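You operate a simulated robot arm through the tools that you are given. There is no shell and no other tool.

You are at the controls of a simulated robot arm. One attempt, no reset.

TASK
Shut and latch the core cabinet door and clear its lock dials.
Fine: free the stay first; handle down, knob pushed in, then both lock dials on the dot.

It is judged by the outcome, as a careful person would: the job done as asked, and still so three seconds after it is handed in. It fails if anything else is knocked over, pushed out of place, dropped, spilled or broken.

THE ROBOT
A 7-joint arm with a three-finger gripper, fixed in place. Base frame: the origin is at the foot of the arm, x ahead of it, y to its left, z up. Lengths are in m, angles in degrees, forces in N, time in s.
Its first joint turns from -166.0 to 166.0 degrees. Payload 2.69 kg.
The TCP is the grasp point between the finger pads, 0.03 m short of the fingertips. In the tool frame z runs along the fingers and y along their closing line. Largest opening 0.128 m; the body of the gripper starts 0.117 m behind the TCP.
Orientation is told as [roll, pitch, yaw] about the base's x, y, z axes, in that order, counted from this pose: with the fingers straight down and closing along the base's y, the tool's x points along the base's -x, its y along +y and its z along -z.

THE INTERFACE
- The arm moves only by the tool move_arm. Its argument "deltas" is one flat list of numbers, 7 for each row, row after row: the shift along the tool's x, y, z in m, then the turn, a rotation vector about the tool's x, y, z in degrees, then the opening, from 0 (shut) to 1 (fully open). In form: [dx, dy, dz, ax, ay, az, hand, dx, dy, dz, ax, ay, az, hand, ...]. A call has 1 to 20 rows; each row shifts and turns the commanded pose from where the row before left it, along the tool's axes as they then stand. Rows are played at 5 a second. More than 0.05 m and 8.6 degrees between two rows, or a gripper value outside its range, and nothing of the call is played. Where a pose cannot be reached the arm comes as near as it can. A force on the tool above 60 N (or 10 N above the force at the start of the call, whichever is more), or a blocked arm, ends the call early, and 0.2 s more pass. Each finger halts on what it meets, pressing with about 43 N; the grip force reading is that of the motor and also rises with nothing between the fingers. The clock runs only during rows and for 0.2 s after the last one: add rows that do not move to give the fingers time. It gives the time, the measured TCP pose, the force on the tool (base axes), the opening and the grip force at its end, in the units of the frame above (readings bear some noise), with the torque about the TCP (base axes, N m) and any sound that the robot's microphone picked up.
- Cameras (640 x 400 px; columns grow to the right, rows downward): "scene" is fixed at [0.0484, 0.5024, 1.5593]; the picture's right is [-0.62, -0.79, 0.00], its down [-0.33, 0.26, -0.91] and it looks along [0.71, -0.56, -0.41] (base axes); focal length 357 px, centre (320, 200). "wrist" rides on the gripper at [0.058, 0.054, -0.131] in the tool frame; the picture's right is [-0.68, 0.74, 0.00], its down [-0.62, -0.57, -0.55] and it looks along [-0.40, -0.37, 0.84] (tool axes); focal length 234 px, centre (320, 200). There is no depth. A picture from a camera that has moved, and an enlarged one, comes with that camera's place and axes in the base frame and with its lens.
- grab_frame(camera): a new picture of that camera. The clock stands still meanwhile.
- slide_trunk(by): slides the trunk up (or, below 0, down) by that many m; the arm rides with it, the base frame stays. It gives what a move gives, with no picture.
- zoom(camera, box): a new picture of the part [left, top, right, bottom] of that camera's present view, enlarged. The clock stands still meanwhile.
- job_done(): hands the job in; it is judged then, once.

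Nothing tells you positions but the pictures and the camera data. Unless the task says otherwise, let go and move clear before handing in.

The tools are called as name(argument=value, ...) on one line, values as JSON. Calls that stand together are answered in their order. move_arm: Moves the arm, as the interface text tells. Its arguments: {"type":"object","properties":{"deltas":{"type":"array","items":{"type":"number"}}},"required":["deltas"]} The other tools are called the same way: slide_trunk (by) slides the trunk up or down; grab_frame (camera) takes a picture; zoom (camera, box) takes an enlarged picture of a part of a camera's view; job_done () hands the job in.

At the start:

```text
t: 0.0
ee_pos: [0.4808, -0.0444, 1.3621]
orientation: [0.0, 0.0, 0.0]
wrist_force: [-0.6, -0.1, -0.4]
ft_torque: [0.0, -0.01, 0.02]
opening: 0.1276
finger_force: 0.0
trunk travel left (down, up): [-0.275, 0.075]
```

scene: 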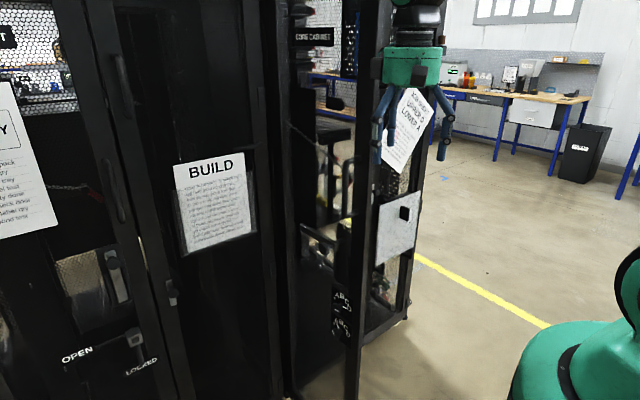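
wrist: 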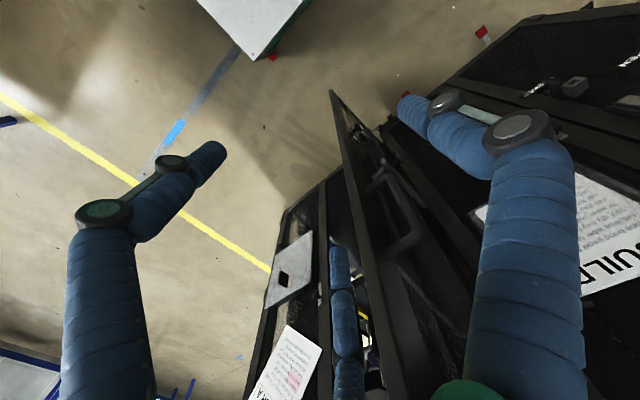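

I see a row of black cabinets, with a "CORE CABINET" label and an open door near the gripper, edge-on to the scene camera. I'll look closer at the parts before moving.

zoom(camera="scene", box=[270, 0, 450, 200])

zoom(camera="scene", box=[270, 180, 450, 400])

zoom(camera="scene", box=[0, 200, 290, 400])

zoom(camera="wrist", box=[240, 80, 480, 400])

zoom(camera="wrist", box=[400, 0, 640, 200])

```text
2.00 times, centred on (360, 100) of scene
camera zoom: at [0.0484, 0.5024, 1.5593], right [-0.62, -0.79, 0.0], down [-0.33, 0.26, -0.91], along [0.71, -0.56, -0.41], focal length 714 px, centre (240, 400)
```

zoom: 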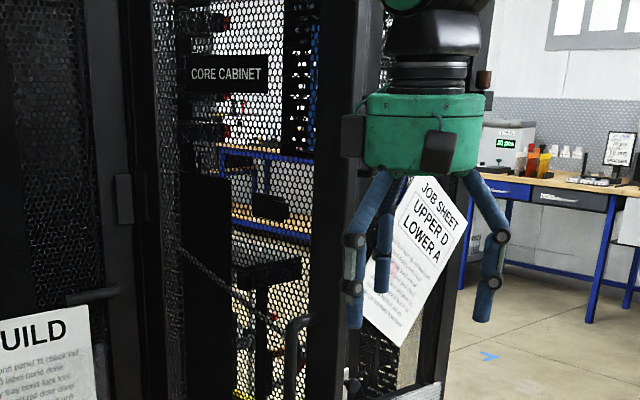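

```text
1.82 times, centred on (360, 290) of scene
camera zoom: at [0.0484, 0.5024, 1.5593], right [-0.62, -0.79, 0.0], down [-0.33, 0.26, -0.91], along [0.71, -0.56, -0.41], focal length 650 px, centre (247, 36)
```

zoom: 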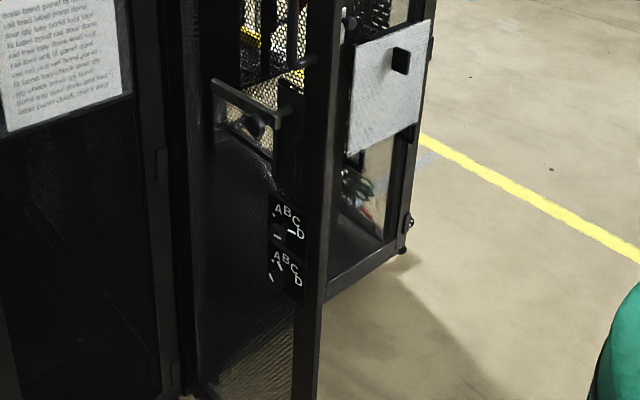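

```text
2.00 times, centred on (145, 300) of scene
camera zoom: at [0.0484, 0.5024, 1.5593], right [-0.62, -0.79, 0.0], down [-0.33, 0.26, -0.91], along [0.71, -0.56, -0.41], focal length 714 px, centre (670, 0)
```

zoom: 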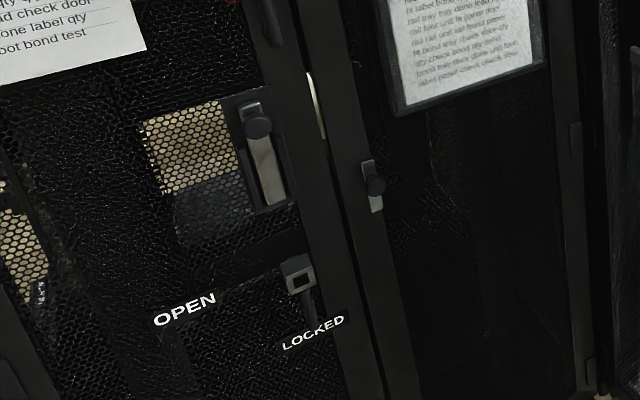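

```text
1.25 times, centred on (360, 240) of wrist
camera zoom: at [0.4221, 0.0088, 1.4926], right [0.68, 0.74, 0.0], down [0.62, -0.57, 0.55], along [0.4, -0.37, -0.84], focal length 293 px, centre (270, 150)
```

zoom: 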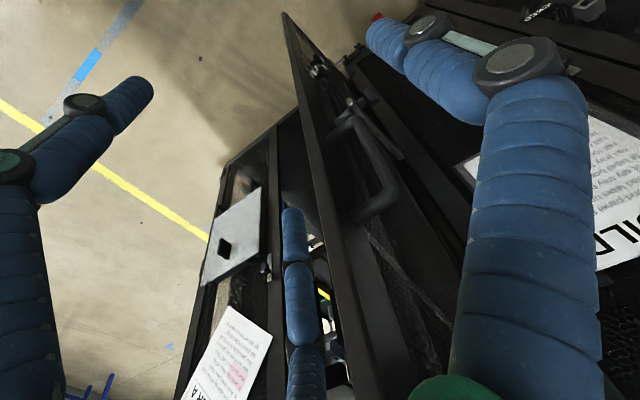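

```text
2.00 times, centred on (520, 100) of wrist
camera zoom: at [0.4221, 0.0088, 1.4926], right [0.68, 0.74, 0.0], down [0.62, -0.57, 0.55], along [0.4, -0.37, -0.84], focal length 468 px, centre (-80, 400)
```

zoom: 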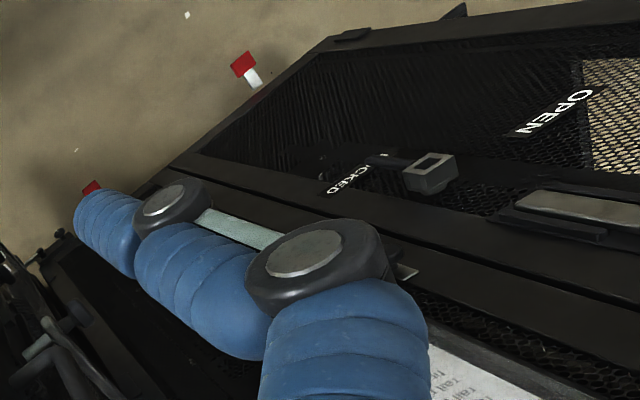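

I make out an open door with a pull handle, a lever, and two ABCD dials on its outer face. I need sharper views of the stay, handle, knob and dials.

zoom(camera="scene", box=[290, 100, 390, 170])

zoom(camera="scene", box=[300, 160, 400, 230])

zoom(camera="scene", box=[290, 210, 390, 280])

zoom(camera="scene", box=[300, 270, 400, 350])

zoom(camera="wrist", box=[320, 80, 480, 200])

zoom(camera="wrist", box=[320, 160, 480, 280])

```text
5.71 times, centred on (340, 135) of scene
camera zoom: at [0.0484, 0.5024, 1.5593], right [-0.62, -0.79, 0.0], down [-0.33, 0.26, -0.91], along [0.71, -0.56, -0.41], focal length 2042 px, centre (206, 571)
```

zoom: 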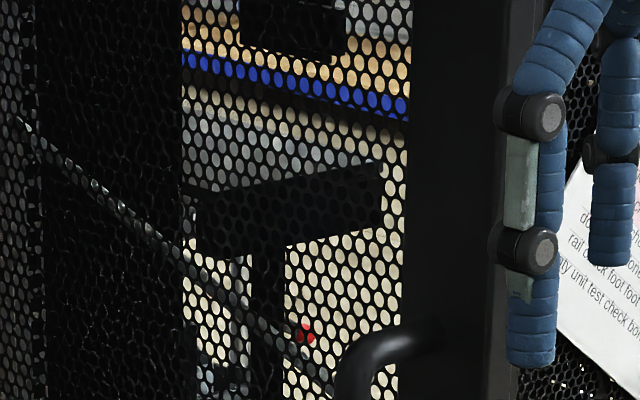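

```text
5.71 times, centred on (350, 195) of scene
camera zoom: at [0.0484, 0.5024, 1.5593], right [-0.62, -0.79, 0.0], down [-0.33, 0.26, -0.91], along [0.71, -0.56, -0.41], focal length 2042 px, centre (149, 229)
```

zoom: 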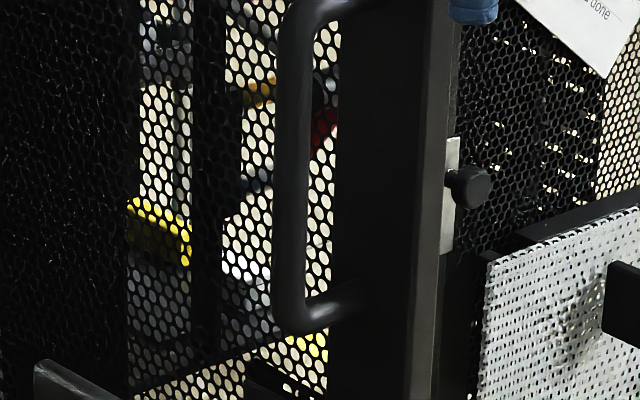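

```text
5.71 times, centred on (340, 245) of scene
camera zoom: at [0.0484, 0.5024, 1.5593], right [-0.62, -0.79, 0.0], down [-0.33, 0.26, -0.91], along [0.71, -0.56, -0.41], focal length 2042 px, centre (206, -57)
```

zoom: 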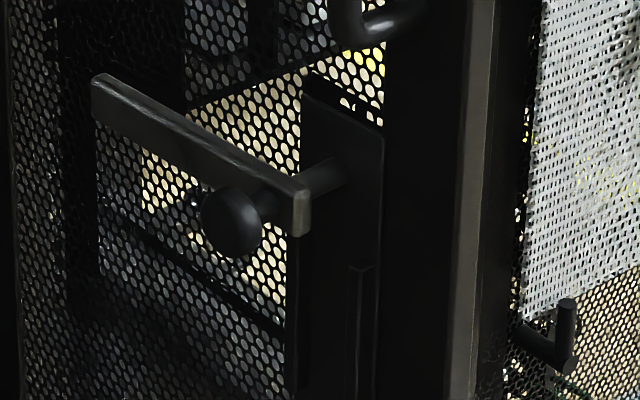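

```text
5.00 times, centred on (350, 310) of scene
camera zoom: at [0.0484, 0.5024, 1.5593], right [-0.62, -0.79, 0.0], down [-0.33, 0.26, -0.91], along [0.71, -0.56, -0.41], focal length 1786 px, centre (170, -350)
```

zoom: 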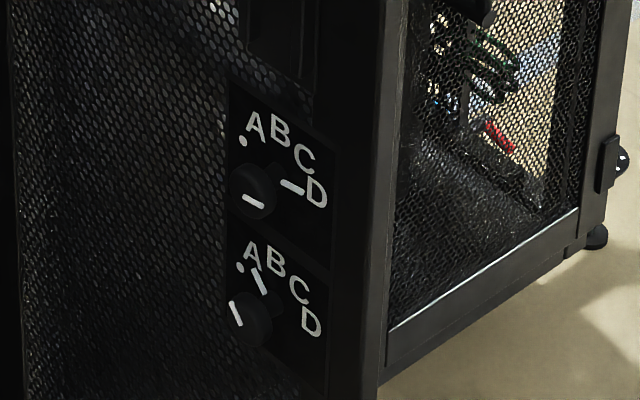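

```text
3.33 times, centred on (400, 140) of wrist
camera zoom: at [0.4221, 0.0088, 1.4926], right [0.68, 0.74, 0.0], down [0.62, -0.57, 0.55], along [0.4, -0.37, -0.84], focal length 781 px, centre (53, 400)
```

zoom: 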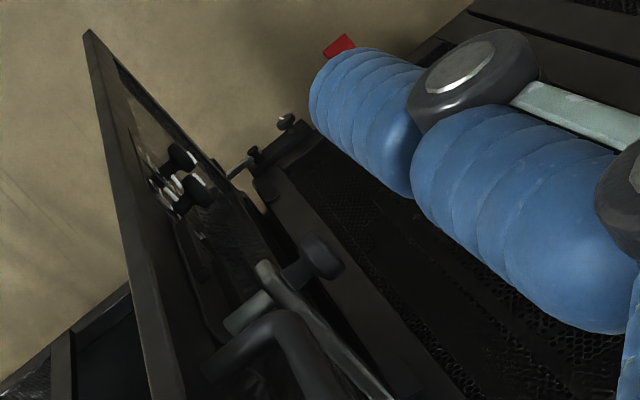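

```text
3.33 times, centred on (400, 220) of wrist
camera zoom: at [0.4221, 0.0088, 1.4926], right [0.68, 0.74, 0.0], down [0.62, -0.57, 0.55], along [0.4, -0.37, -0.84], focal length 781 px, centre (53, 133)
```

zoom: 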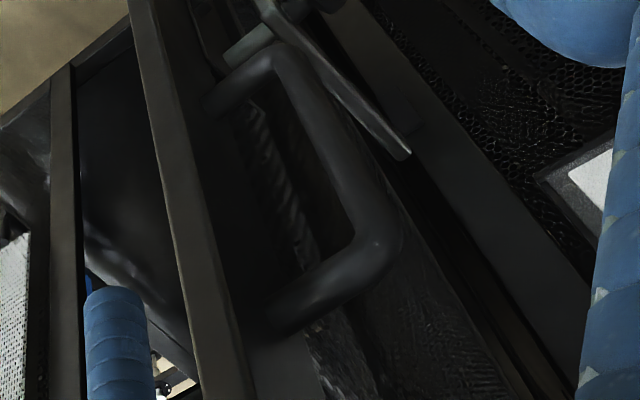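

The door hangs open toward me with its outer face toward +y: pull handle, lever with a ball knob, and the two dials below. I'll back off and go right to look at its inner face, where the stay should be.

move_arm(deltas=[0.04, 0, 0, 0, 0, 0, 0.5, 0.04, 0, 0, 0, 0, 0, 0.5, 0.04, 0, 0, 0, 0, 0, 0.3, 0, -0.05, 0, 0, 0, 0, 0.1, 0, -0.05, 0, 0, 0, -8, 0, 0, -0.05, 0, 0, 0, -8, 0, 0, -0.04, 0, 0, 0, -8, 0, 0, -0.04, 0, 0, 0, -8, 0, 0, -0.03, 0, 0, 0, -8, 0, 0, -0.03, 0, 0, 0, -8, 0, 0, 0, 0, 0, 0, -8, 0, 0, 0, 0, 0, 0, -8, 0, 0, 0, 0, 0, 0, -8, 0, 0, 0, 0, 0, 0, -8, 0, 0, 0, 0, 0, 0, -8, 0])

grab_frame(camera="wrist")

grab_frame(camera="scene")

```text
t: 3.2
ee_pos: [0.43, -0.3186, 1.362]
orientation: [-0.1, 0.1, 88.1]
wrist_force: [-0.4, 0.0, 0.0]
ft_torque: [0.03, 0.03, -0.02]
opening: 0.0019
finger_force: 31.4
trunk travel left (down, up): [-0.275, 0.075]
```

```text
taken
camera wrist: at [0.3748, -0.3745, 1.493], right [-0.71, 0.7, 0.0], down [0.59, 0.6, 0.55], along [0.38, 0.39, -0.84], focal length 234 px, centre (320, 200)
```

wrist: 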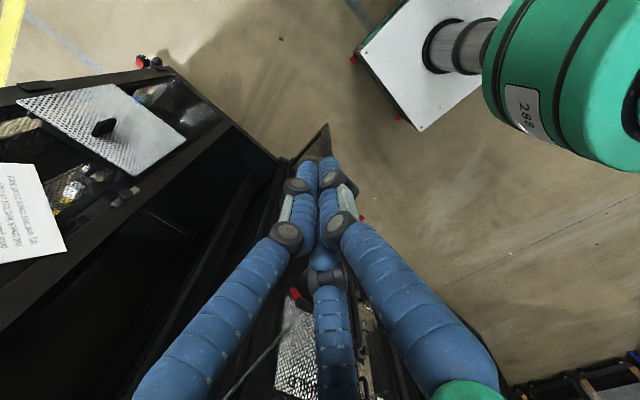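

```text
taken
```

scene: 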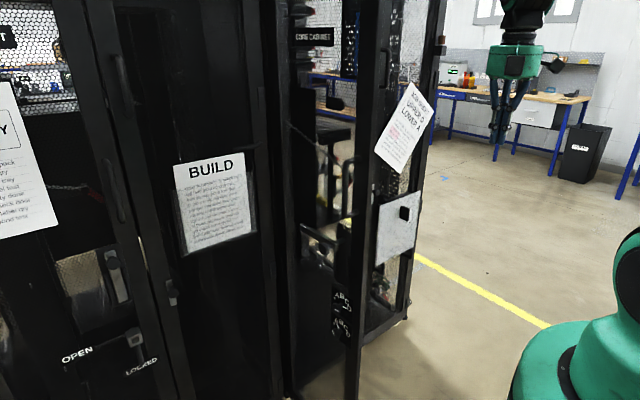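

The front plane runs along y at about x≈1.0; the door hinges near (1.0,-0.1) and its free edge is near (0.62,-0.06). The fingers block the inner face, so I'll move further right and tilt the hand to look at the door's inside.

move_arm(deltas=[0.05, 0, 0.0, 0, 0, 0, 0, 0.05, 0, 0.0, 5, -5, 0, 0, 0.05, 0, 0.0, 5, -5, 0, 0, 0, 0, 0, 5, -5, 0, 0, 0, 0, 0, 5, -5, 0, 0, 0, 0, 0, 5, -5, 0, 0, 0, 0, 0, 5, -5, 0, 0])

grab_frame(camera="wrist")

```text
t: 4.8
ee_pos: [0.425, -0.4676, 1.358]
orientation: [-33.0, -28.5, 96.6]
wrist_force: [-0.4, -0.3, 0.2]
ft_torque: [0.0, 0.01, -0.02]
opening: 0.0023
finger_force: 31.5
trunk travel left (down, up): [-0.275, 0.075]
```

```text
taken
camera wrist: at [0.3196, -0.5705, 1.4005], right [-0.7, 0.71, -0.03], down [0.15, 0.19, 0.97], along [0.69, 0.68, -0.25], focal length 234 px, centre (320, 200)
```

wrist: 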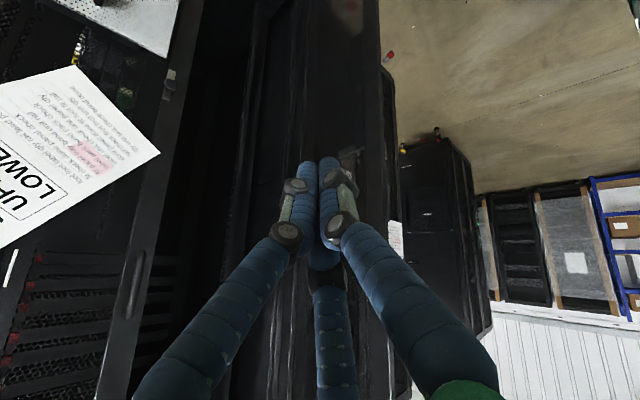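

The view is upside down, with the inner door face dark behind the fingers. I'll zoom in on it.

zoom(camera="wrist", box=[240, 80, 400, 190])

zoom(camera="wrist", box=[230, 0, 400, 100])

zoom(camera="wrist", box=[100, 0, 280, 200])

zoom(camera="wrist", box=[220, 180, 420, 400])

```text
3.64 times, centred on (320, 135) of wrist
camera zoom: at [0.3196, -0.5705, 1.4005], right [-0.7, 0.71, -0.03], down [0.15, 0.19, 0.97], along [0.69, 0.68, -0.25], focal length 852 px, centre (320, 436)
```

zoom: 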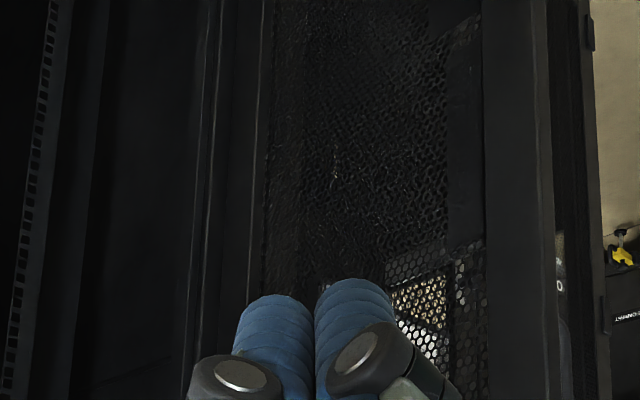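

```text
3.76 times, centred on (315, 50) of wrist
camera zoom: at [0.3196, -0.5705, 1.4005], right [-0.7, 0.71, -0.03], down [0.15, 0.19, 0.97], along [0.69, 0.68, -0.25], focal length 882 px, centre (339, 765)
```

zoom: 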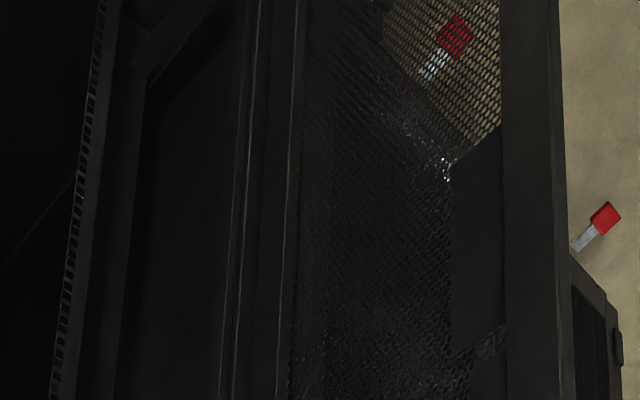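

```text
2.00 times, centred on (190, 100) of wrist
camera zoom: at [0.3196, -0.5705, 1.4005], right [-0.7, 0.71, -0.03], down [0.15, 0.19, 0.97], along [0.69, 0.68, -0.25], focal length 468 px, centre (580, 400)
```

zoom: 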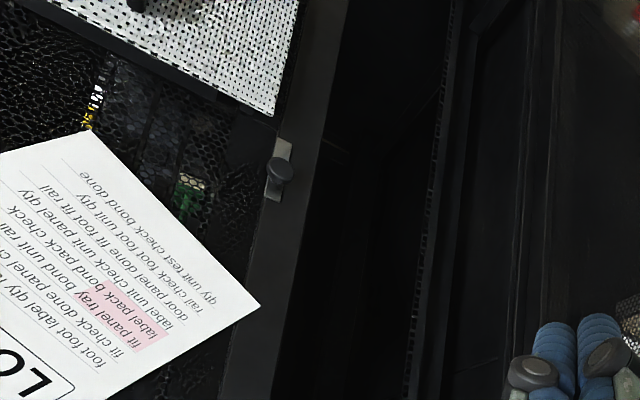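

```text
1.82 times, centred on (320, 290) of wrist
camera zoom: at [0.3196, -0.5705, 1.4005], right [-0.7, 0.71, -0.03], down [0.15, 0.19, 0.97], along [0.69, 0.68, -0.25], focal length 426 px, centre (320, 36)
```

zoom: 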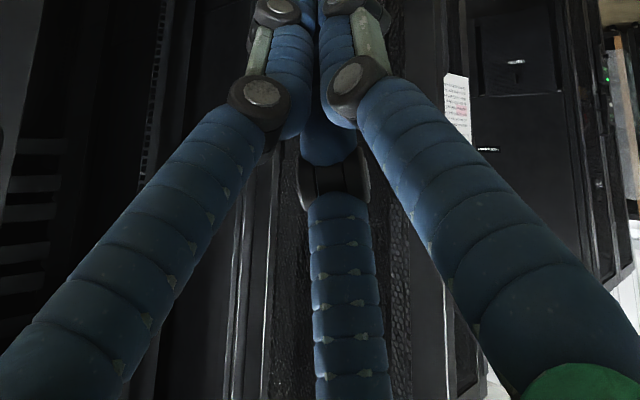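

zoom(camera="scene", box=[80, 230, 200, 310])

zoom(camera="scene", box=[50, 310, 180, 400])

zoom(camera="scene", box=[350, 230, 420, 330])

zoom(camera="scene", box=[330, 0, 450, 80])

zoom(camera="scene", box=[250, 0, 350, 80])

```text
5.00 times, centred on (140, 270) of scene
camera zoom: at [0.0484, 0.5024, 1.5593], right [-0.62, -0.79, 0.0], down [-0.33, 0.26, -0.91], along [0.71, -0.56, -0.41], focal length 1786 px, centre (1220, -150)
```

zoom: 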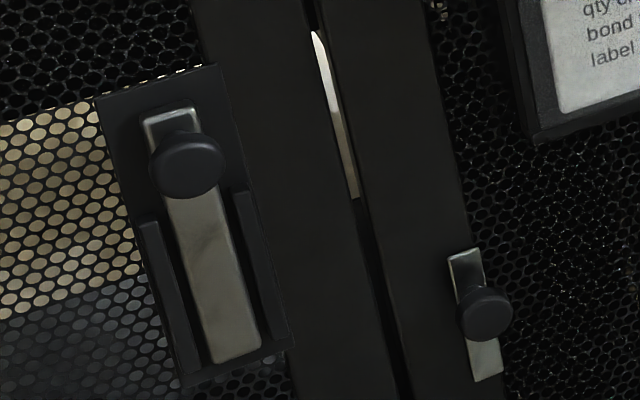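

```text
4.44 times, centred on (115, 355) of scene
camera zoom: at [0.0484, 0.5024, 1.5593], right [-0.62, -0.79, 0.0], down [-0.33, 0.26, -0.91], along [0.71, -0.56, -0.41], focal length 1588 px, centre (1231, -489)
```

zoom: 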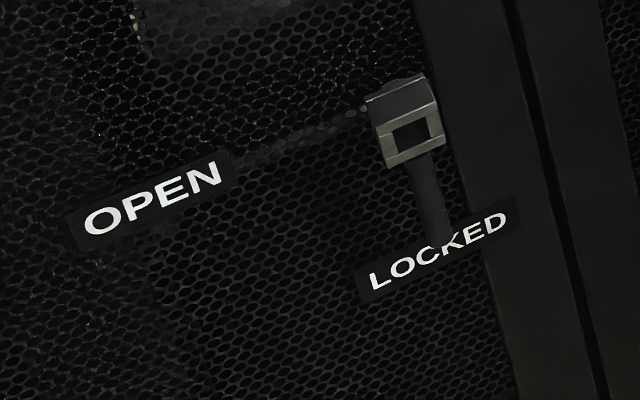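

```text
4.00 times, centred on (385, 280) of scene
camera zoom: at [0.0484, 0.5024, 1.5593], right [-0.62, -0.79, 0.0], down [-0.33, 0.26, -0.91], along [0.71, -0.56, -0.41], focal length 1429 px, centre (60, -120)
```

zoom: 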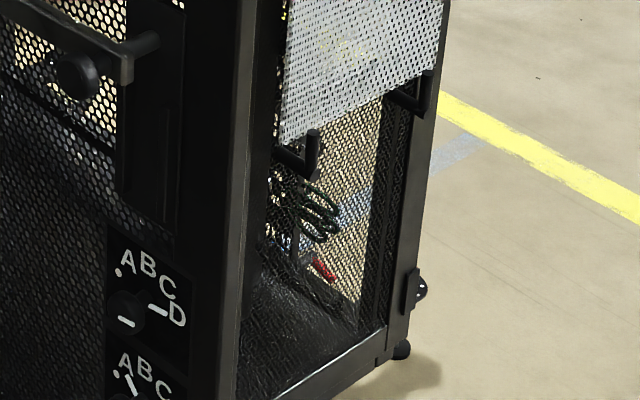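

```text
5.00 times, centred on (390, 40) of scene
camera zoom: at [0.0484, 0.5024, 1.5593], right [-0.62, -0.79, 0.0], down [-0.33, 0.26, -0.91], along [0.71, -0.56, -0.41], focal length 1786 px, centre (-30, 1000)
```

zoom: 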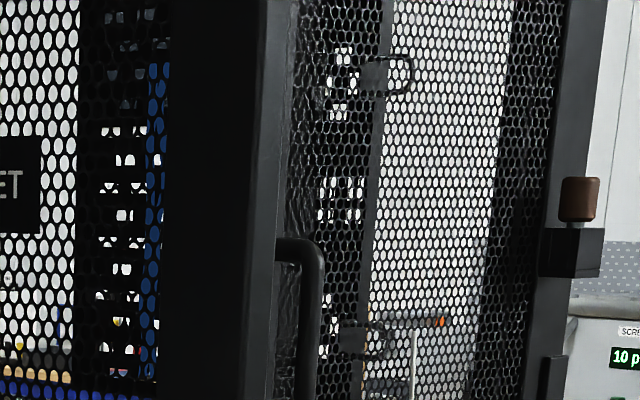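

```text
5.00 times, centred on (300, 40) of scene
camera zoom: at [0.0484, 0.5024, 1.5593], right [-0.62, -0.79, 0.0], down [-0.33, 0.26, -0.91], along [0.71, -0.56, -0.41], focal length 1786 px, centre (420, 1000)
```

zoom: 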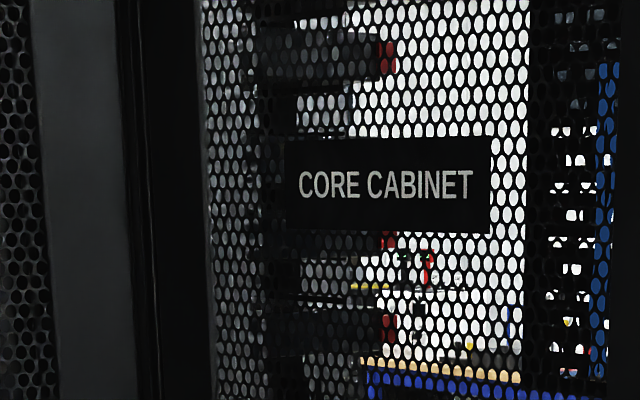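

A thin diagonal rod runs from inside the jamb near (0.93,-0.09,1.34) to the inner face of the door near (0.70,-0.10,1.25); that is likely the stay. I'll raise the hand so its end clears the fingers in view.

move_arm(deltas=[-0.0226, -0.0227, -0.035, 0, 0, 0, 0, -0.0226, -0.0227, -0.035, 0, 0, 0, 0, -0.0226, -0.0227, -0.035, 0, 0, 0, 0, -0.0226, -0.0227, -0.035, 0, 0, 0, 0])

grab_frame(camera="wrist")

zoom(camera="wrist", box=[240, 90, 400, 190])

```text
t: 5.8
ee_pos: [0.4256, -0.4666, 1.5482]
orientation: [-33.0, -28.6, 96.6]
wrist_force: [-0.2, 0.2, 1.0]
ft_torque: [-0.01, -0.01, -0.02]
opening: 0.0018
finger_force: 31.5
trunk travel left (down, up): [-0.275, 0.075]
```

```text
taken
camera wrist: at [0.3195, -0.5696, 1.5907], right [-0.7, 0.71, -0.03], down [0.16, 0.19, 0.97], along [0.69, 0.68, -0.25], focal length 234 px, centre (320, 200)
```

wrist: 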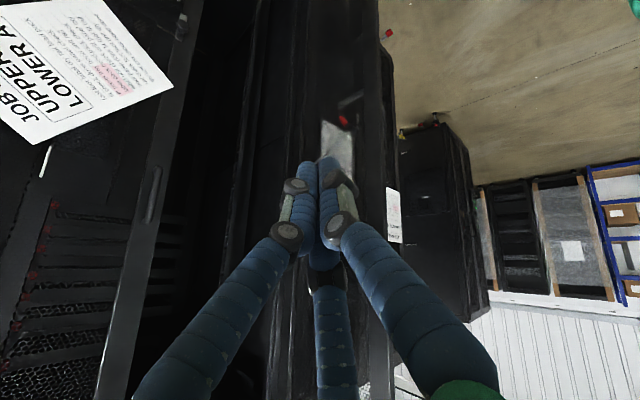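

```text
4.00 times, centred on (320, 140) of wrist
camera zoom: at [0.3195, -0.5696, 1.5907], right [-0.7, 0.71, -0.03], down [0.16, 0.19, 0.97], along [0.69, 0.68, -0.25], focal length 937 px, centre (320, 440)
```

zoom: 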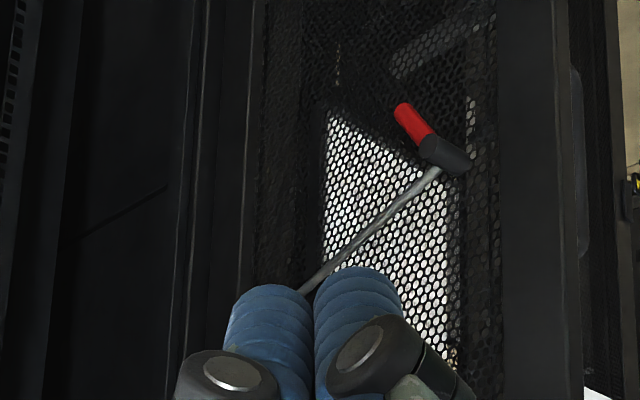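

The stay is a thin rod ending in a black block with a red grip on the door's inner face, at about (0.695,-0.11,1.21). I'll move closer to see how it holds.

move_arm(deltas=[-0.0188, -0.0108, 0.0334, 0, 0, 0, 0, -0.0188, -0.0108, 0.0334, 0, 0, 0, 0, -0.0188, -0.0108, 0.0334, 0, 0, 0, 0, -0.0188, -0.0108, 0.0334, 0, 0, 0, 0, -0.0188, -0.0108, 0.0334, 0, 0, 0, 0])

grab_frame(camera="wrist")

zoom(camera="wrist", box=[280, 50, 400, 130])

zoom(camera="wrist", box=[200, 50, 400, 180])

```text
t: 7.0
ee_pos: [0.5456, -0.3175, 1.4951]
orientation: [-32.9, -28.5, 96.7]
wrist_force: [-0.3, 0.5, -0.6]
ft_torque: [-0.04, -0.01, 0.02]
opening: 0.0021
finger_force: 31.6
trunk travel left (down, up): [-0.275, 0.075]
```

```text
taken
camera wrist: at [0.4404, -0.4197, 1.5372], right [-0.7, 0.71, -0.03], down [0.16, 0.19, 0.97], along [0.69, 0.68, -0.25], focal length 234 px, centre (320, 200)
```

wrist: 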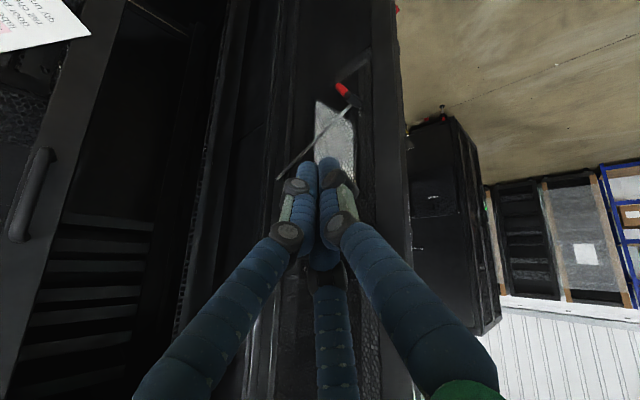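

```text
5.00 times, centred on (340, 90) of wrist
camera zoom: at [0.4404, -0.4197, 1.5372], right [-0.7, 0.71, -0.03], down [0.16, 0.19, 0.97], along [0.69, 0.68, -0.25], focal length 1171 px, centre (220, 750)
```

zoom: 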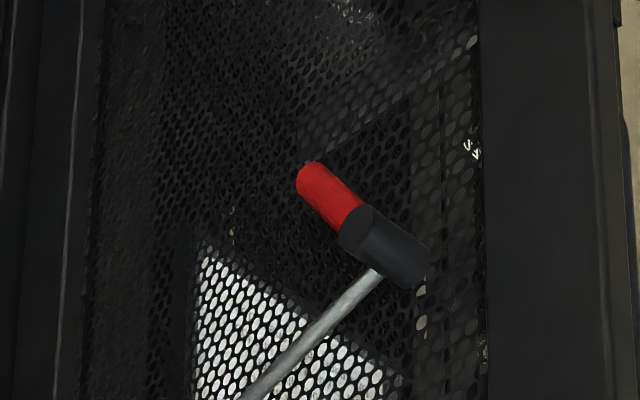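

```text
3.08 times, centred on (300, 115) of wrist
camera zoom: at [0.4404, -0.4197, 1.5372], right [-0.7, 0.71, -0.03], down [0.16, 0.19, 0.97], along [0.69, 0.68, -0.25], focal length 720 px, centre (382, 462)
```

zoom: 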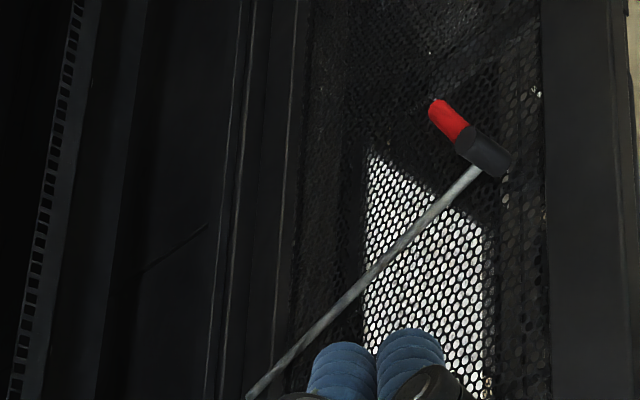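

The red grip is a short cylinder standing off the inner face of the door from a black boss, with the rod running to the jamb. I'll check the rod's other end and the geometry of the door's inner face.

zoom(camera="wrist", box=[200, 140, 330, 260])

zoom(camera="wrist", box=[310, 60, 370, 120])

zoom(camera="wrist", box=[180, 0, 420, 130])

zoom(camera="scene", box=[280, 100, 400, 260])

```text
3.33 times, centred on (265, 200) of wrist
camera zoom: at [0.4404, -0.4197, 1.5372], right [-0.7, 0.71, -0.03], down [0.16, 0.19, 0.97], along [0.69, 0.68, -0.25], focal length 781 px, centre (503, 200)
```

zoom: 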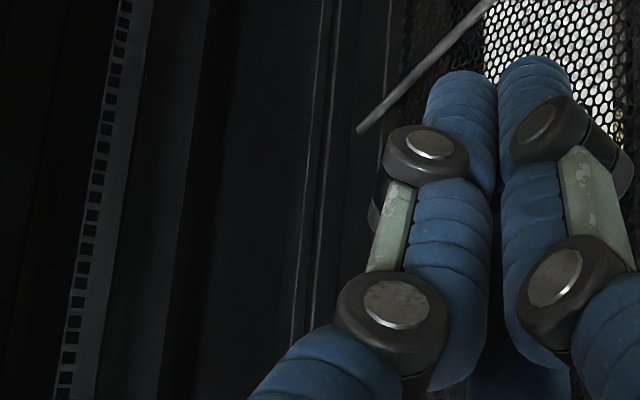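

```text
6.67 times, centred on (340, 90) of wrist
camera zoom: at [0.4404, -0.4197, 1.5372], right [-0.7, 0.71, -0.03], down [0.16, 0.19, 0.97], along [0.69, 0.68, -0.25], focal length 1561 px, centre (187, 933)
```

zoom: 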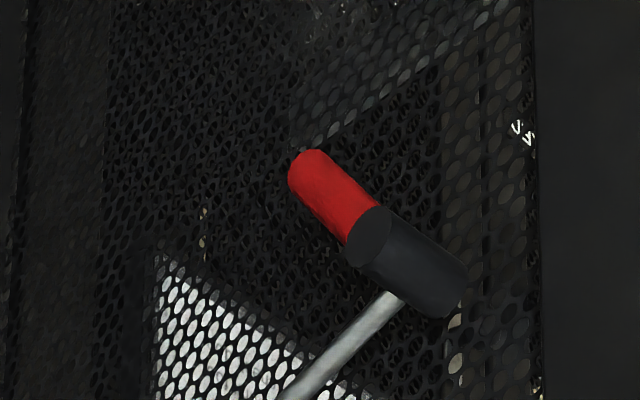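

```text
2.67 times, centred on (300, 65) of wrist
camera zoom: at [0.4404, -0.4197, 1.5372], right [-0.7, 0.71, -0.03], down [0.16, 0.19, 0.97], along [0.69, 0.68, -0.25], focal length 624 px, centre (373, 560)
```

zoom: 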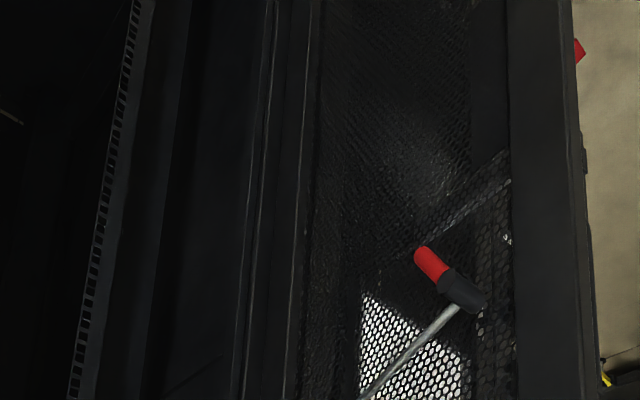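

```text
2.50 times, centred on (340, 180) of scene
camera zoom: at [0.0484, 0.5024, 1.5593], right [-0.62, -0.79, 0.0], down [-0.33, 0.26, -0.91], along [0.71, -0.56, -0.41], focal length 893 px, centre (270, 250)
```

zoom: 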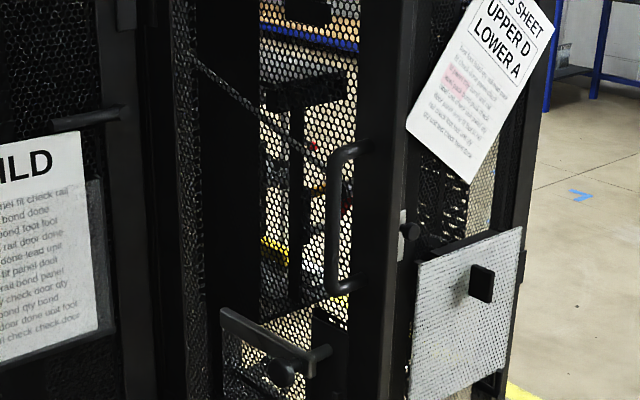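

The rod's far end sits at the jamb near (0.933,-0.094,1.335). I'll go closer and lower to see the boss in profile.

move_arm(deltas=[0.0041, 0.0213, 0.0343, 0, 0, 0, 0, 0.0041, 0.0213, 0.0343, 0, 0, 0, 0, 0.0041, 0.0213, 0.0343, 0, 0, 0, 0, 0.0041, 0.0213, 0.0343, 0, 0, 0, 0, 0.0041, 0.0213, 0.0343, 0, 0, 0, 0, 0, 0, 0, 5.5, 0.8, 5.0, 0, 0, 0, 0, 5.5, 0.8, 5.0, 0, 0, 0, 0, 5.5, 0.8, 5.0, 0])

grab_frame(camera="wrist")

zoom(camera="wrist", box=[280, 60, 440, 180])

```text
t: 8.8
ee_pos: [0.5408, -0.2398, 1.3083]
orientation: [-41.1, -35.7, 80.6]
wrist_force: [0.1, 0.0, 0.3]
ft_torque: [0.01, -0.01, 0.0]
opening: 0.0021
finger_force: 31.3
trunk travel left (down, up): [-0.275, 0.075]
```

```text
taken
camera wrist: at [0.4008, -0.3027, 1.3244], right [-0.41, 0.91, 0.0], down [0.07, 0.03, 1.0], along [0.91, 0.41, -0.08], focal length 234 px, centre (320, 200)
```

wrist: 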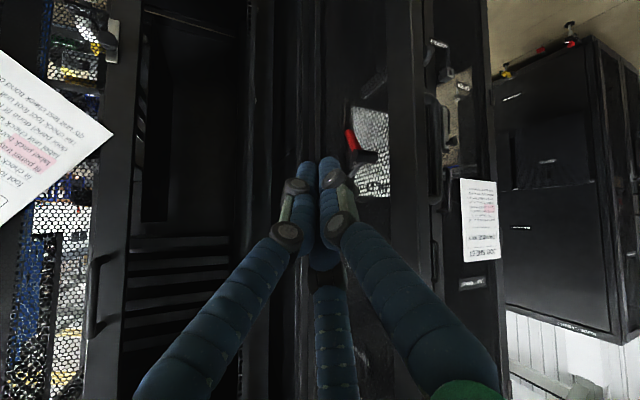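

```text
3.33 times, centred on (360, 120) of wrist
camera zoom: at [0.4008, -0.3027, 1.3244], right [-0.41, 0.91, 0.0], down [0.07, 0.03, 1.0], along [0.91, 0.41, -0.08], focal length 781 px, centre (187, 467)
```

zoom: 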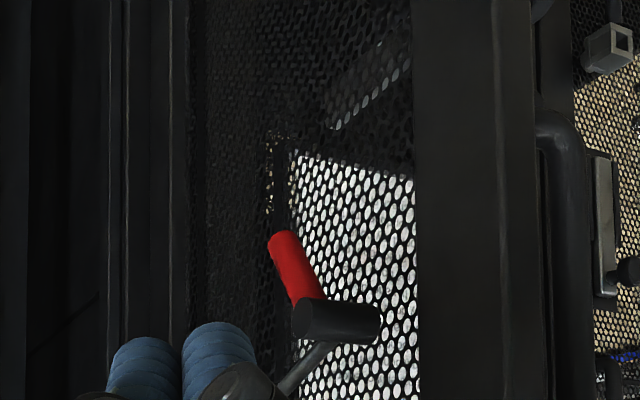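

The black boss sticks out from the door at (0.672, -0.09 to -0.127, 1.237) and the red lever hangs down from it to about (0.702,-0.12,1.192), roughly square to the rod, so it looks like a bell-crank. I'll check how the rod's end sits at the jamb.

move_arm(deltas=[-0.0081, -0.0414, -0.0262, 0, 0, 0, 0, -0.0081, -0.0414, -0.0262, 0, 0, 0, 0, -0.0081, -0.0414, -0.0262, 0, 0, 0, 0, -0.0081, -0.0414, -0.0262, 0, 0, 0, 0])

grab_frame(camera="wrist")

zoom(camera="wrist", box=[280, 80, 440, 180])

zoom(camera="wrist", box=[310, 120, 370, 165])

```text
t: 9.8
ee_pos: [0.5819, -0.3307, 1.4808]
orientation: [-41.0, -35.6, 80.7]
wrist_force: [0.6, 0.7, 0.9]
ft_torque: [0.01, -0.03, -0.02]
opening: 0.0022
finger_force: 31.2
trunk travel left (down, up): [-0.275, 0.075]
```

```text
taken
camera wrist: at [0.443, -0.3937, 1.4978], right [-0.41, 0.91, 0.0], down [0.07, 0.03, 1.0], along [0.91, 0.41, -0.08], focal length 234 px, centre (320, 200)
```

wrist: 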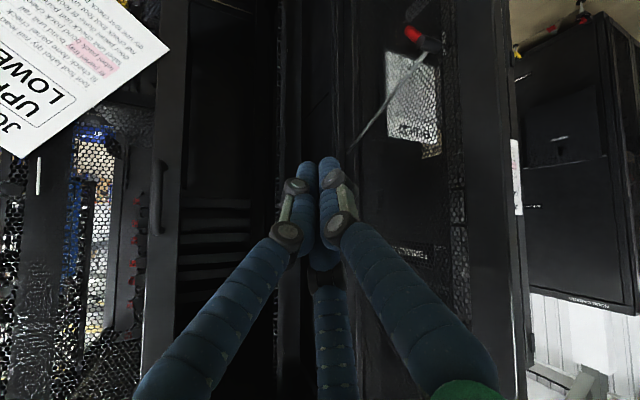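

```text
4.00 times, centred on (360, 130) of wrist
camera zoom: at [0.443, -0.3937, 1.4978], right [-0.41, 0.91, 0.0], down [0.07, 0.03, 1.0], along [0.91, 0.41, -0.08], focal length 937 px, centre (160, 480)
```

zoom: 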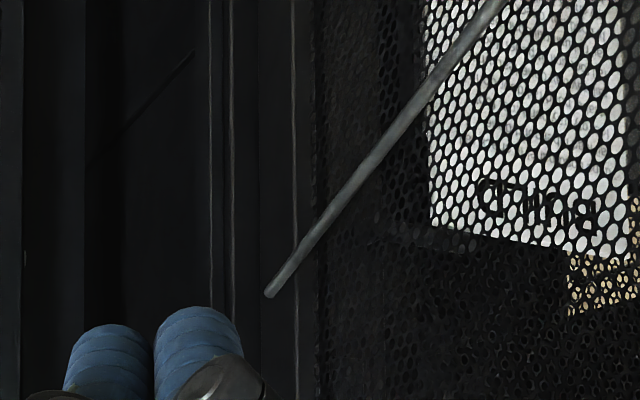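

```text
8.89 times, centred on (340, 142) of wrist
camera zoom: at [0.443, -0.3937, 1.4978], right [-0.41, 0.91, 0.0], down [0.07, 0.03, 1.0], along [0.91, 0.41, -0.08], focal length 2082 px, centre (142, 711)
```

zoom: 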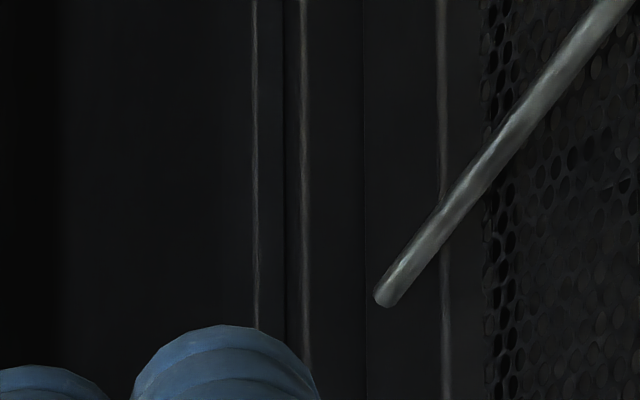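

The rod's free end simply lies across the jamb, so the stay pivots at the boss on the door and must be swung aside. I'll bring the closed fingertips just above the middle of the rod.

move_arm(deltas=[-0.0152, 0.0098, 0.0449, 0, 0, 0, 0, -0.0152, 0.0098, 0.0449, 0, 0, 0, 0, -0.0152, 0.0098, 0.0449, 0, 0, 0, 0, -0.0152, 0.0098, 0.0449, 0, 0, 0, 0, -0.0152, 0.0098, 0.0449, 0, 0, 0, 0, -0.0152, 0.0098, 0.0449, 0, 0, 0, 0])

grab_frame(camera="wrist")

grab_frame(camera="scene")

zoom(camera="wrist", box=[240, 80, 440, 220])

```text
t: 11.2
ee_pos: [0.7489, -0.1405, 1.336]
orientation: [-41.2, -35.6, 80.8]
wrist_force: [-0.8, -0.6, 0.1]
ft_torque: [0.01, 0.02, -0.03]
opening: 0.0021
finger_force: 31.9
trunk travel left (down, up): [-0.275, 0.075]
```

```text
taken
camera wrist: at [0.6097, -0.2021, 1.3529], right [-0.41, 0.91, 0.0], down [0.07, 0.03, 1.0], along [0.91, 0.41, -0.08], focal length 234 px, centre (320, 200)
```

wrist: 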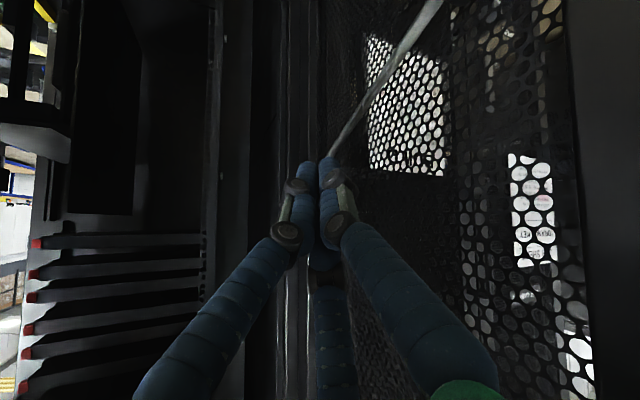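

```text
taken
```

scene: 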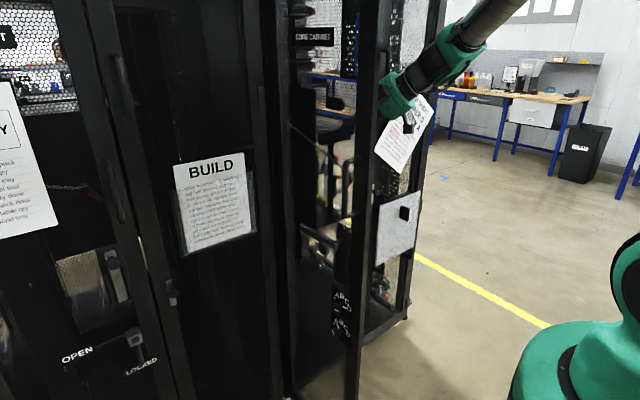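

```text
2.86 times, centred on (340, 150) of wrist
camera zoom: at [0.6097, -0.2021, 1.3529], right [-0.41, 0.91, 0.0], down [0.07, 0.03, 1.0], along [0.91, 0.41, -0.08], focal length 669 px, centre (263, 343)
```

zoom: 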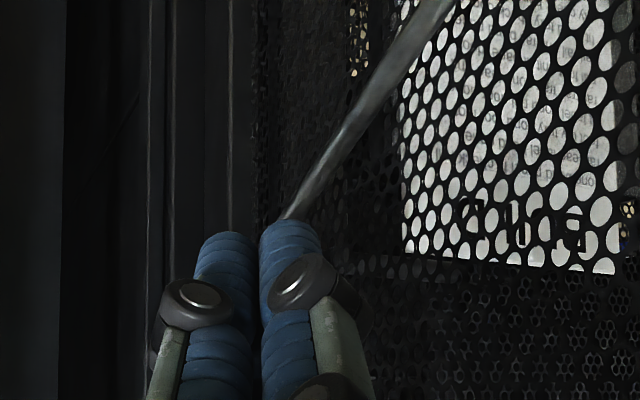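

The rod passes just below and beyond the fingertips, in the plane y≈-0.10. I'll move in over it and press down gently, watching the force.

move_arm(deltas=[-0.0132, 0.0083, 0.0053, 0, 0, 0, 0, -0.0132, 0.0083, 0.0053, 0, 0, 0, 0, 0.0059, 0.0054, 0.0062, 0, 0, 0, 0, 0.0059, 0.0054, 0.0062, 0, 0, 0, 0, 0.0059, 0.0054, 0.0062, 0, 0, 0, 0])

zoom(camera="wrist", box=[240, 80, 440, 220])

```text
t: 12.0
ee_pos: [0.7479, -0.1148, 1.3376]
orientation: [-42.0, -35.6, 80.8]
wrist_force: [-13.2, -27.5, 4.7]
ft_torque: [2.44, -0.6, 3.72]
opening: 0.0023
finger_force: 31.5
trunk travel left (down, up): [-0.275, 0.075]
stopped in row 3: the force on the tool passed its limit at 68 N (the readings are from after the stop); the commanded pose is now the measured one
```

```text
2.86 times, centred on (340, 150) of wrist
camera zoom: at [0.6092, -0.1763, 1.3529], right [-0.41, 0.91, -0.01], down [0.06, 0.03, 1.0], along [0.91, 0.41, -0.07], focal length 669 px, centre (263, 343)
```

zoom: 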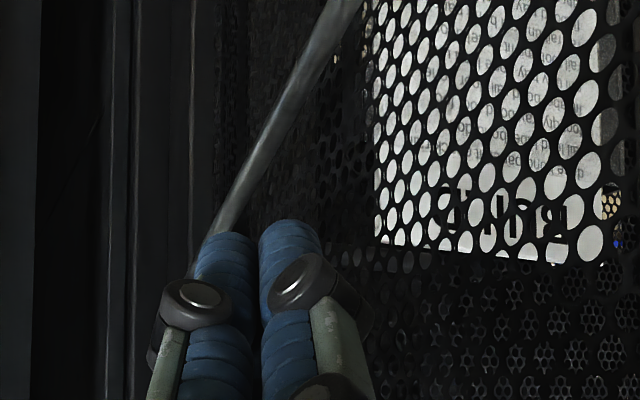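

The hand's body touched the door's stile, so I'm too parallel to the door. I'll back off and turn the hand to point more squarely at the door's inner face.

move_arm(deltas=[0.024, -0.015, -0.01, 0, 0, 0, 0, 0.024, -0.015, -0.01, 0, 0, 0, 0, 0.016, -0.01, -0.007, 0, 0, 0, 0, 0, 0, 0, -4.1, -3.8, -4.3, 0, 0, 0, 0, -4.1, -3.8, -4.3, 0, 0, 0, 0, -4.1, -3.8, -4.3, 0, 0, 0, 0, -4.1, -3.8, -4.3, 0, 0, 0, 0, -4.1, -3.8, -4.3, 0])

grab_frame(camera="wrist")

grab_frame(camera="scene")

```text
t: 13.8
ee_pos: [0.7498, -0.1908, 1.3363]
orientation: [-41.7, -35.4, 116.1]
wrist_force: [-0.1, 0.2, -1.4]
ft_torque: [0.05, 0.0, -0.02]
opening: 0.0019
finger_force: 31.2
trunk travel left (down, up): [-0.275, 0.075]
```

```text
taken
camera wrist: at [0.6714, -0.3218, 1.3524], right [-0.86, 0.51, -0.01], down [0.03, 0.07, 1.0], along [0.51, 0.86, -0.07], focal length 234 px, centre (320, 200)
```

wrist: 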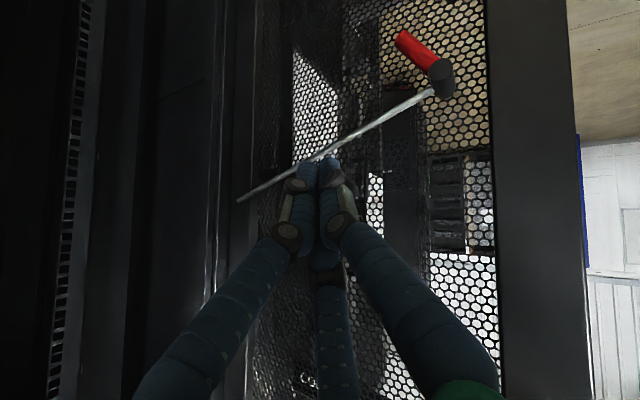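

```text
taken
```

scene: 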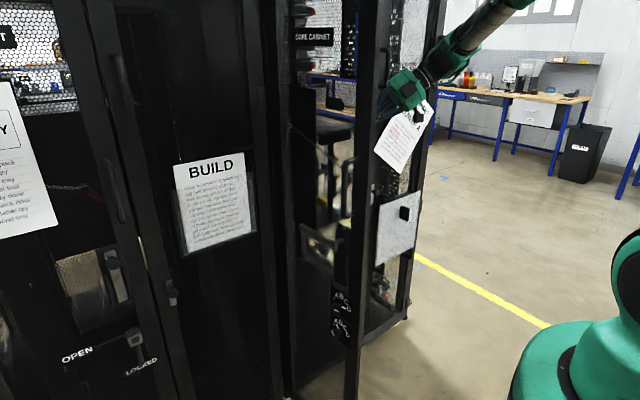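

Now the whole stay is clear in view: boss near (0.68,-0.11,1.236), rod end near (0.935,-0.10,1.33). I'll advance over the rod and press down gently.

move_arm(deltas=[-0.0242, 0.0006, 0.0226, 0, 0, 0, 0, -0.0242, 0.0006, 0.0226, 0, 0, 0, 0, 0.0058, 0.0055, 0.0061, 0, 0, 0, 0, 0.0058, 0.0055, 0.0061, 0, 0, 0, 0, 0.0058, 0.0055, 0.0061, 0, 0, 0, 0])

grab_frame(camera="wrist")

```text
t: 15.0
ee_pos: [0.7496, -0.1242, 1.3071]
orientation: [-41.6, -35.4, 116.1]
wrist_force: [0.2, 0.5, 0.7]
ft_torque: [-0.05, 0.0, -0.01]
opening: 0.0023
finger_force: 31.4
trunk travel left (down, up): [-0.275, 0.075]
```

```text
taken
camera wrist: at [0.6713, -0.2544, 1.3238], right [-0.86, 0.51, -0.01], down [0.03, 0.07, 1.0], along [0.51, 0.86, -0.07], focal length 234 px, centre (320, 200)
```

wrist: 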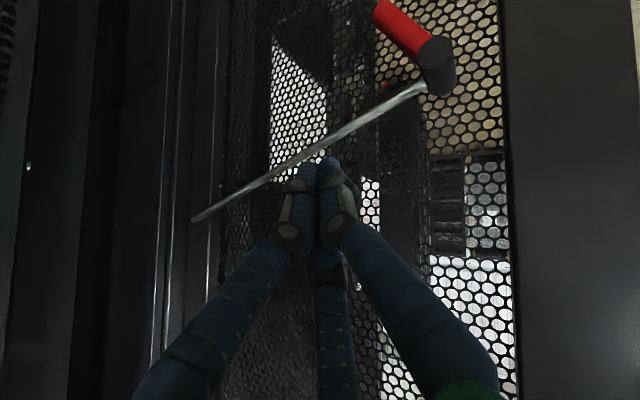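

move_arm(deltas=[0.0058, 0.0055, 0.0061, 0, 0, 0, 0, 0.0058, 0.0055, 0.0061, 0, 0, 0, 0, 0.0058, 0.0055, 0.0061, 0, 0, 0, 0])

grab_frame(camera="wrist")

```text
t: 15.8
ee_pos: [0.7484, -0.1222, 1.277]
orientation: [-41.7, -35.5, 116.0]
wrist_force: [0.2, 0.0, -0.1]
ft_torque: [0.0, -0.02, 0.01]
opening: 0.0022
finger_force: 31.7
trunk travel left (down, up): [-0.275, 0.075]
```

```text
taken
camera wrist: at [0.671, -0.2547, 1.2926], right [-0.86, 0.51, -0.01], down [0.03, 0.07, 1.0], along [0.51, 0.86, -0.07], focal length 234 px, centre (320, 200)
```

wrist: 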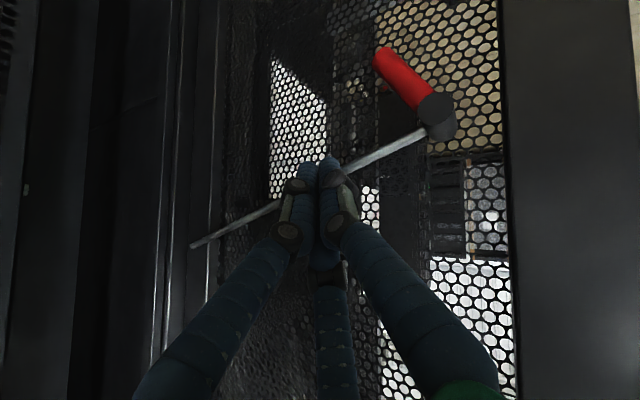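

No contact: the rod sits slightly deeper than my fingertips reach. I'll rise, go about 12 mm deeper, and press again.

move_arm(deltas=[-0.0117, -0.011, -0.0122, 0, 0, 0, 0, -0.0117, -0.011, -0.0122, 0, 0, 0, 0, -0.0095, 0.0003, 0.0089, 0, 0, 0, 0, 0.0058, 0.0055, 0.0061, 0, 0, 0, 0, 0.0058, 0.0055, 0.0061, 0, 0, 0, 0, 0.0058, 0.0055, 0.0061, 0, 0, 0, 0])

grab_frame(camera="wrist")

```text
t: 17.2
ee_pos: [0.7482, -0.1112, 1.2883]
orientation: [-41.8, -35.4, 116.1]
wrist_force: [0.0, -0.2, 0.1]
ft_torque: [0.06, 0.0, -0.01]
opening: 0.002
finger_force: 31.7
trunk travel left (down, up): [-0.275, 0.075]
```

```text
taken
camera wrist: at [0.6704, -0.2423, 1.3039], right [-0.86, 0.51, -0.01], down [0.03, 0.07, 1.0], along [0.51, 0.86, -0.07], focal length 234 px, centre (320, 200)
```

wrist: 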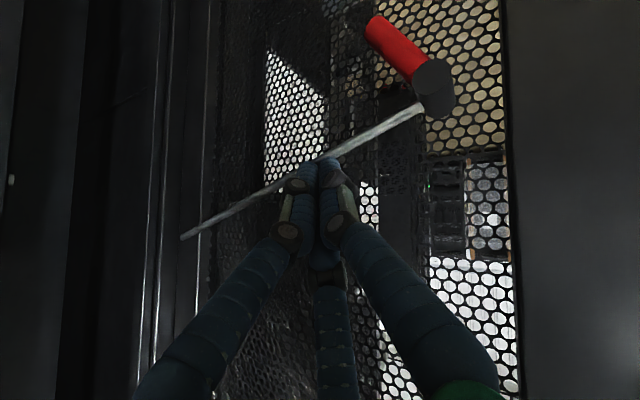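

move_arm(deltas=[0.0058, 0.0055, 0.0061, 0, 0, 0, 0, 0.0058, 0.0055, 0.0061, 0, 0, 0, 0])

grab_frame(camera="wrist")

```text
t: 17.8
ee_pos: [0.7483, -0.1106, 1.2671]
orientation: [-41.6, -35.4, 116.2]
wrist_force: [0.9, -1.1, 0.2]
ft_torque: [-0.06, 0.03, -0.06]
opening: 0.0022
finger_force: 31.5
trunk travel left (down, up): [-0.275, 0.075]
```

```text
taken
camera wrist: at [0.6704, -0.2418, 1.2835], right [-0.86, 0.51, -0.01], down [0.03, 0.07, 1.0], along [0.51, 0.86, -0.07], focal length 234 px, centre (320, 200)
```

wrist: 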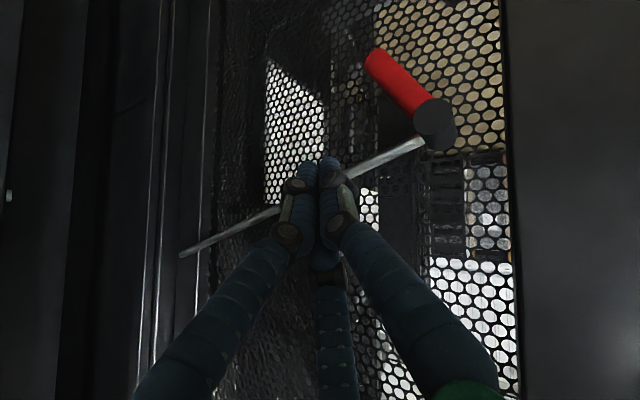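

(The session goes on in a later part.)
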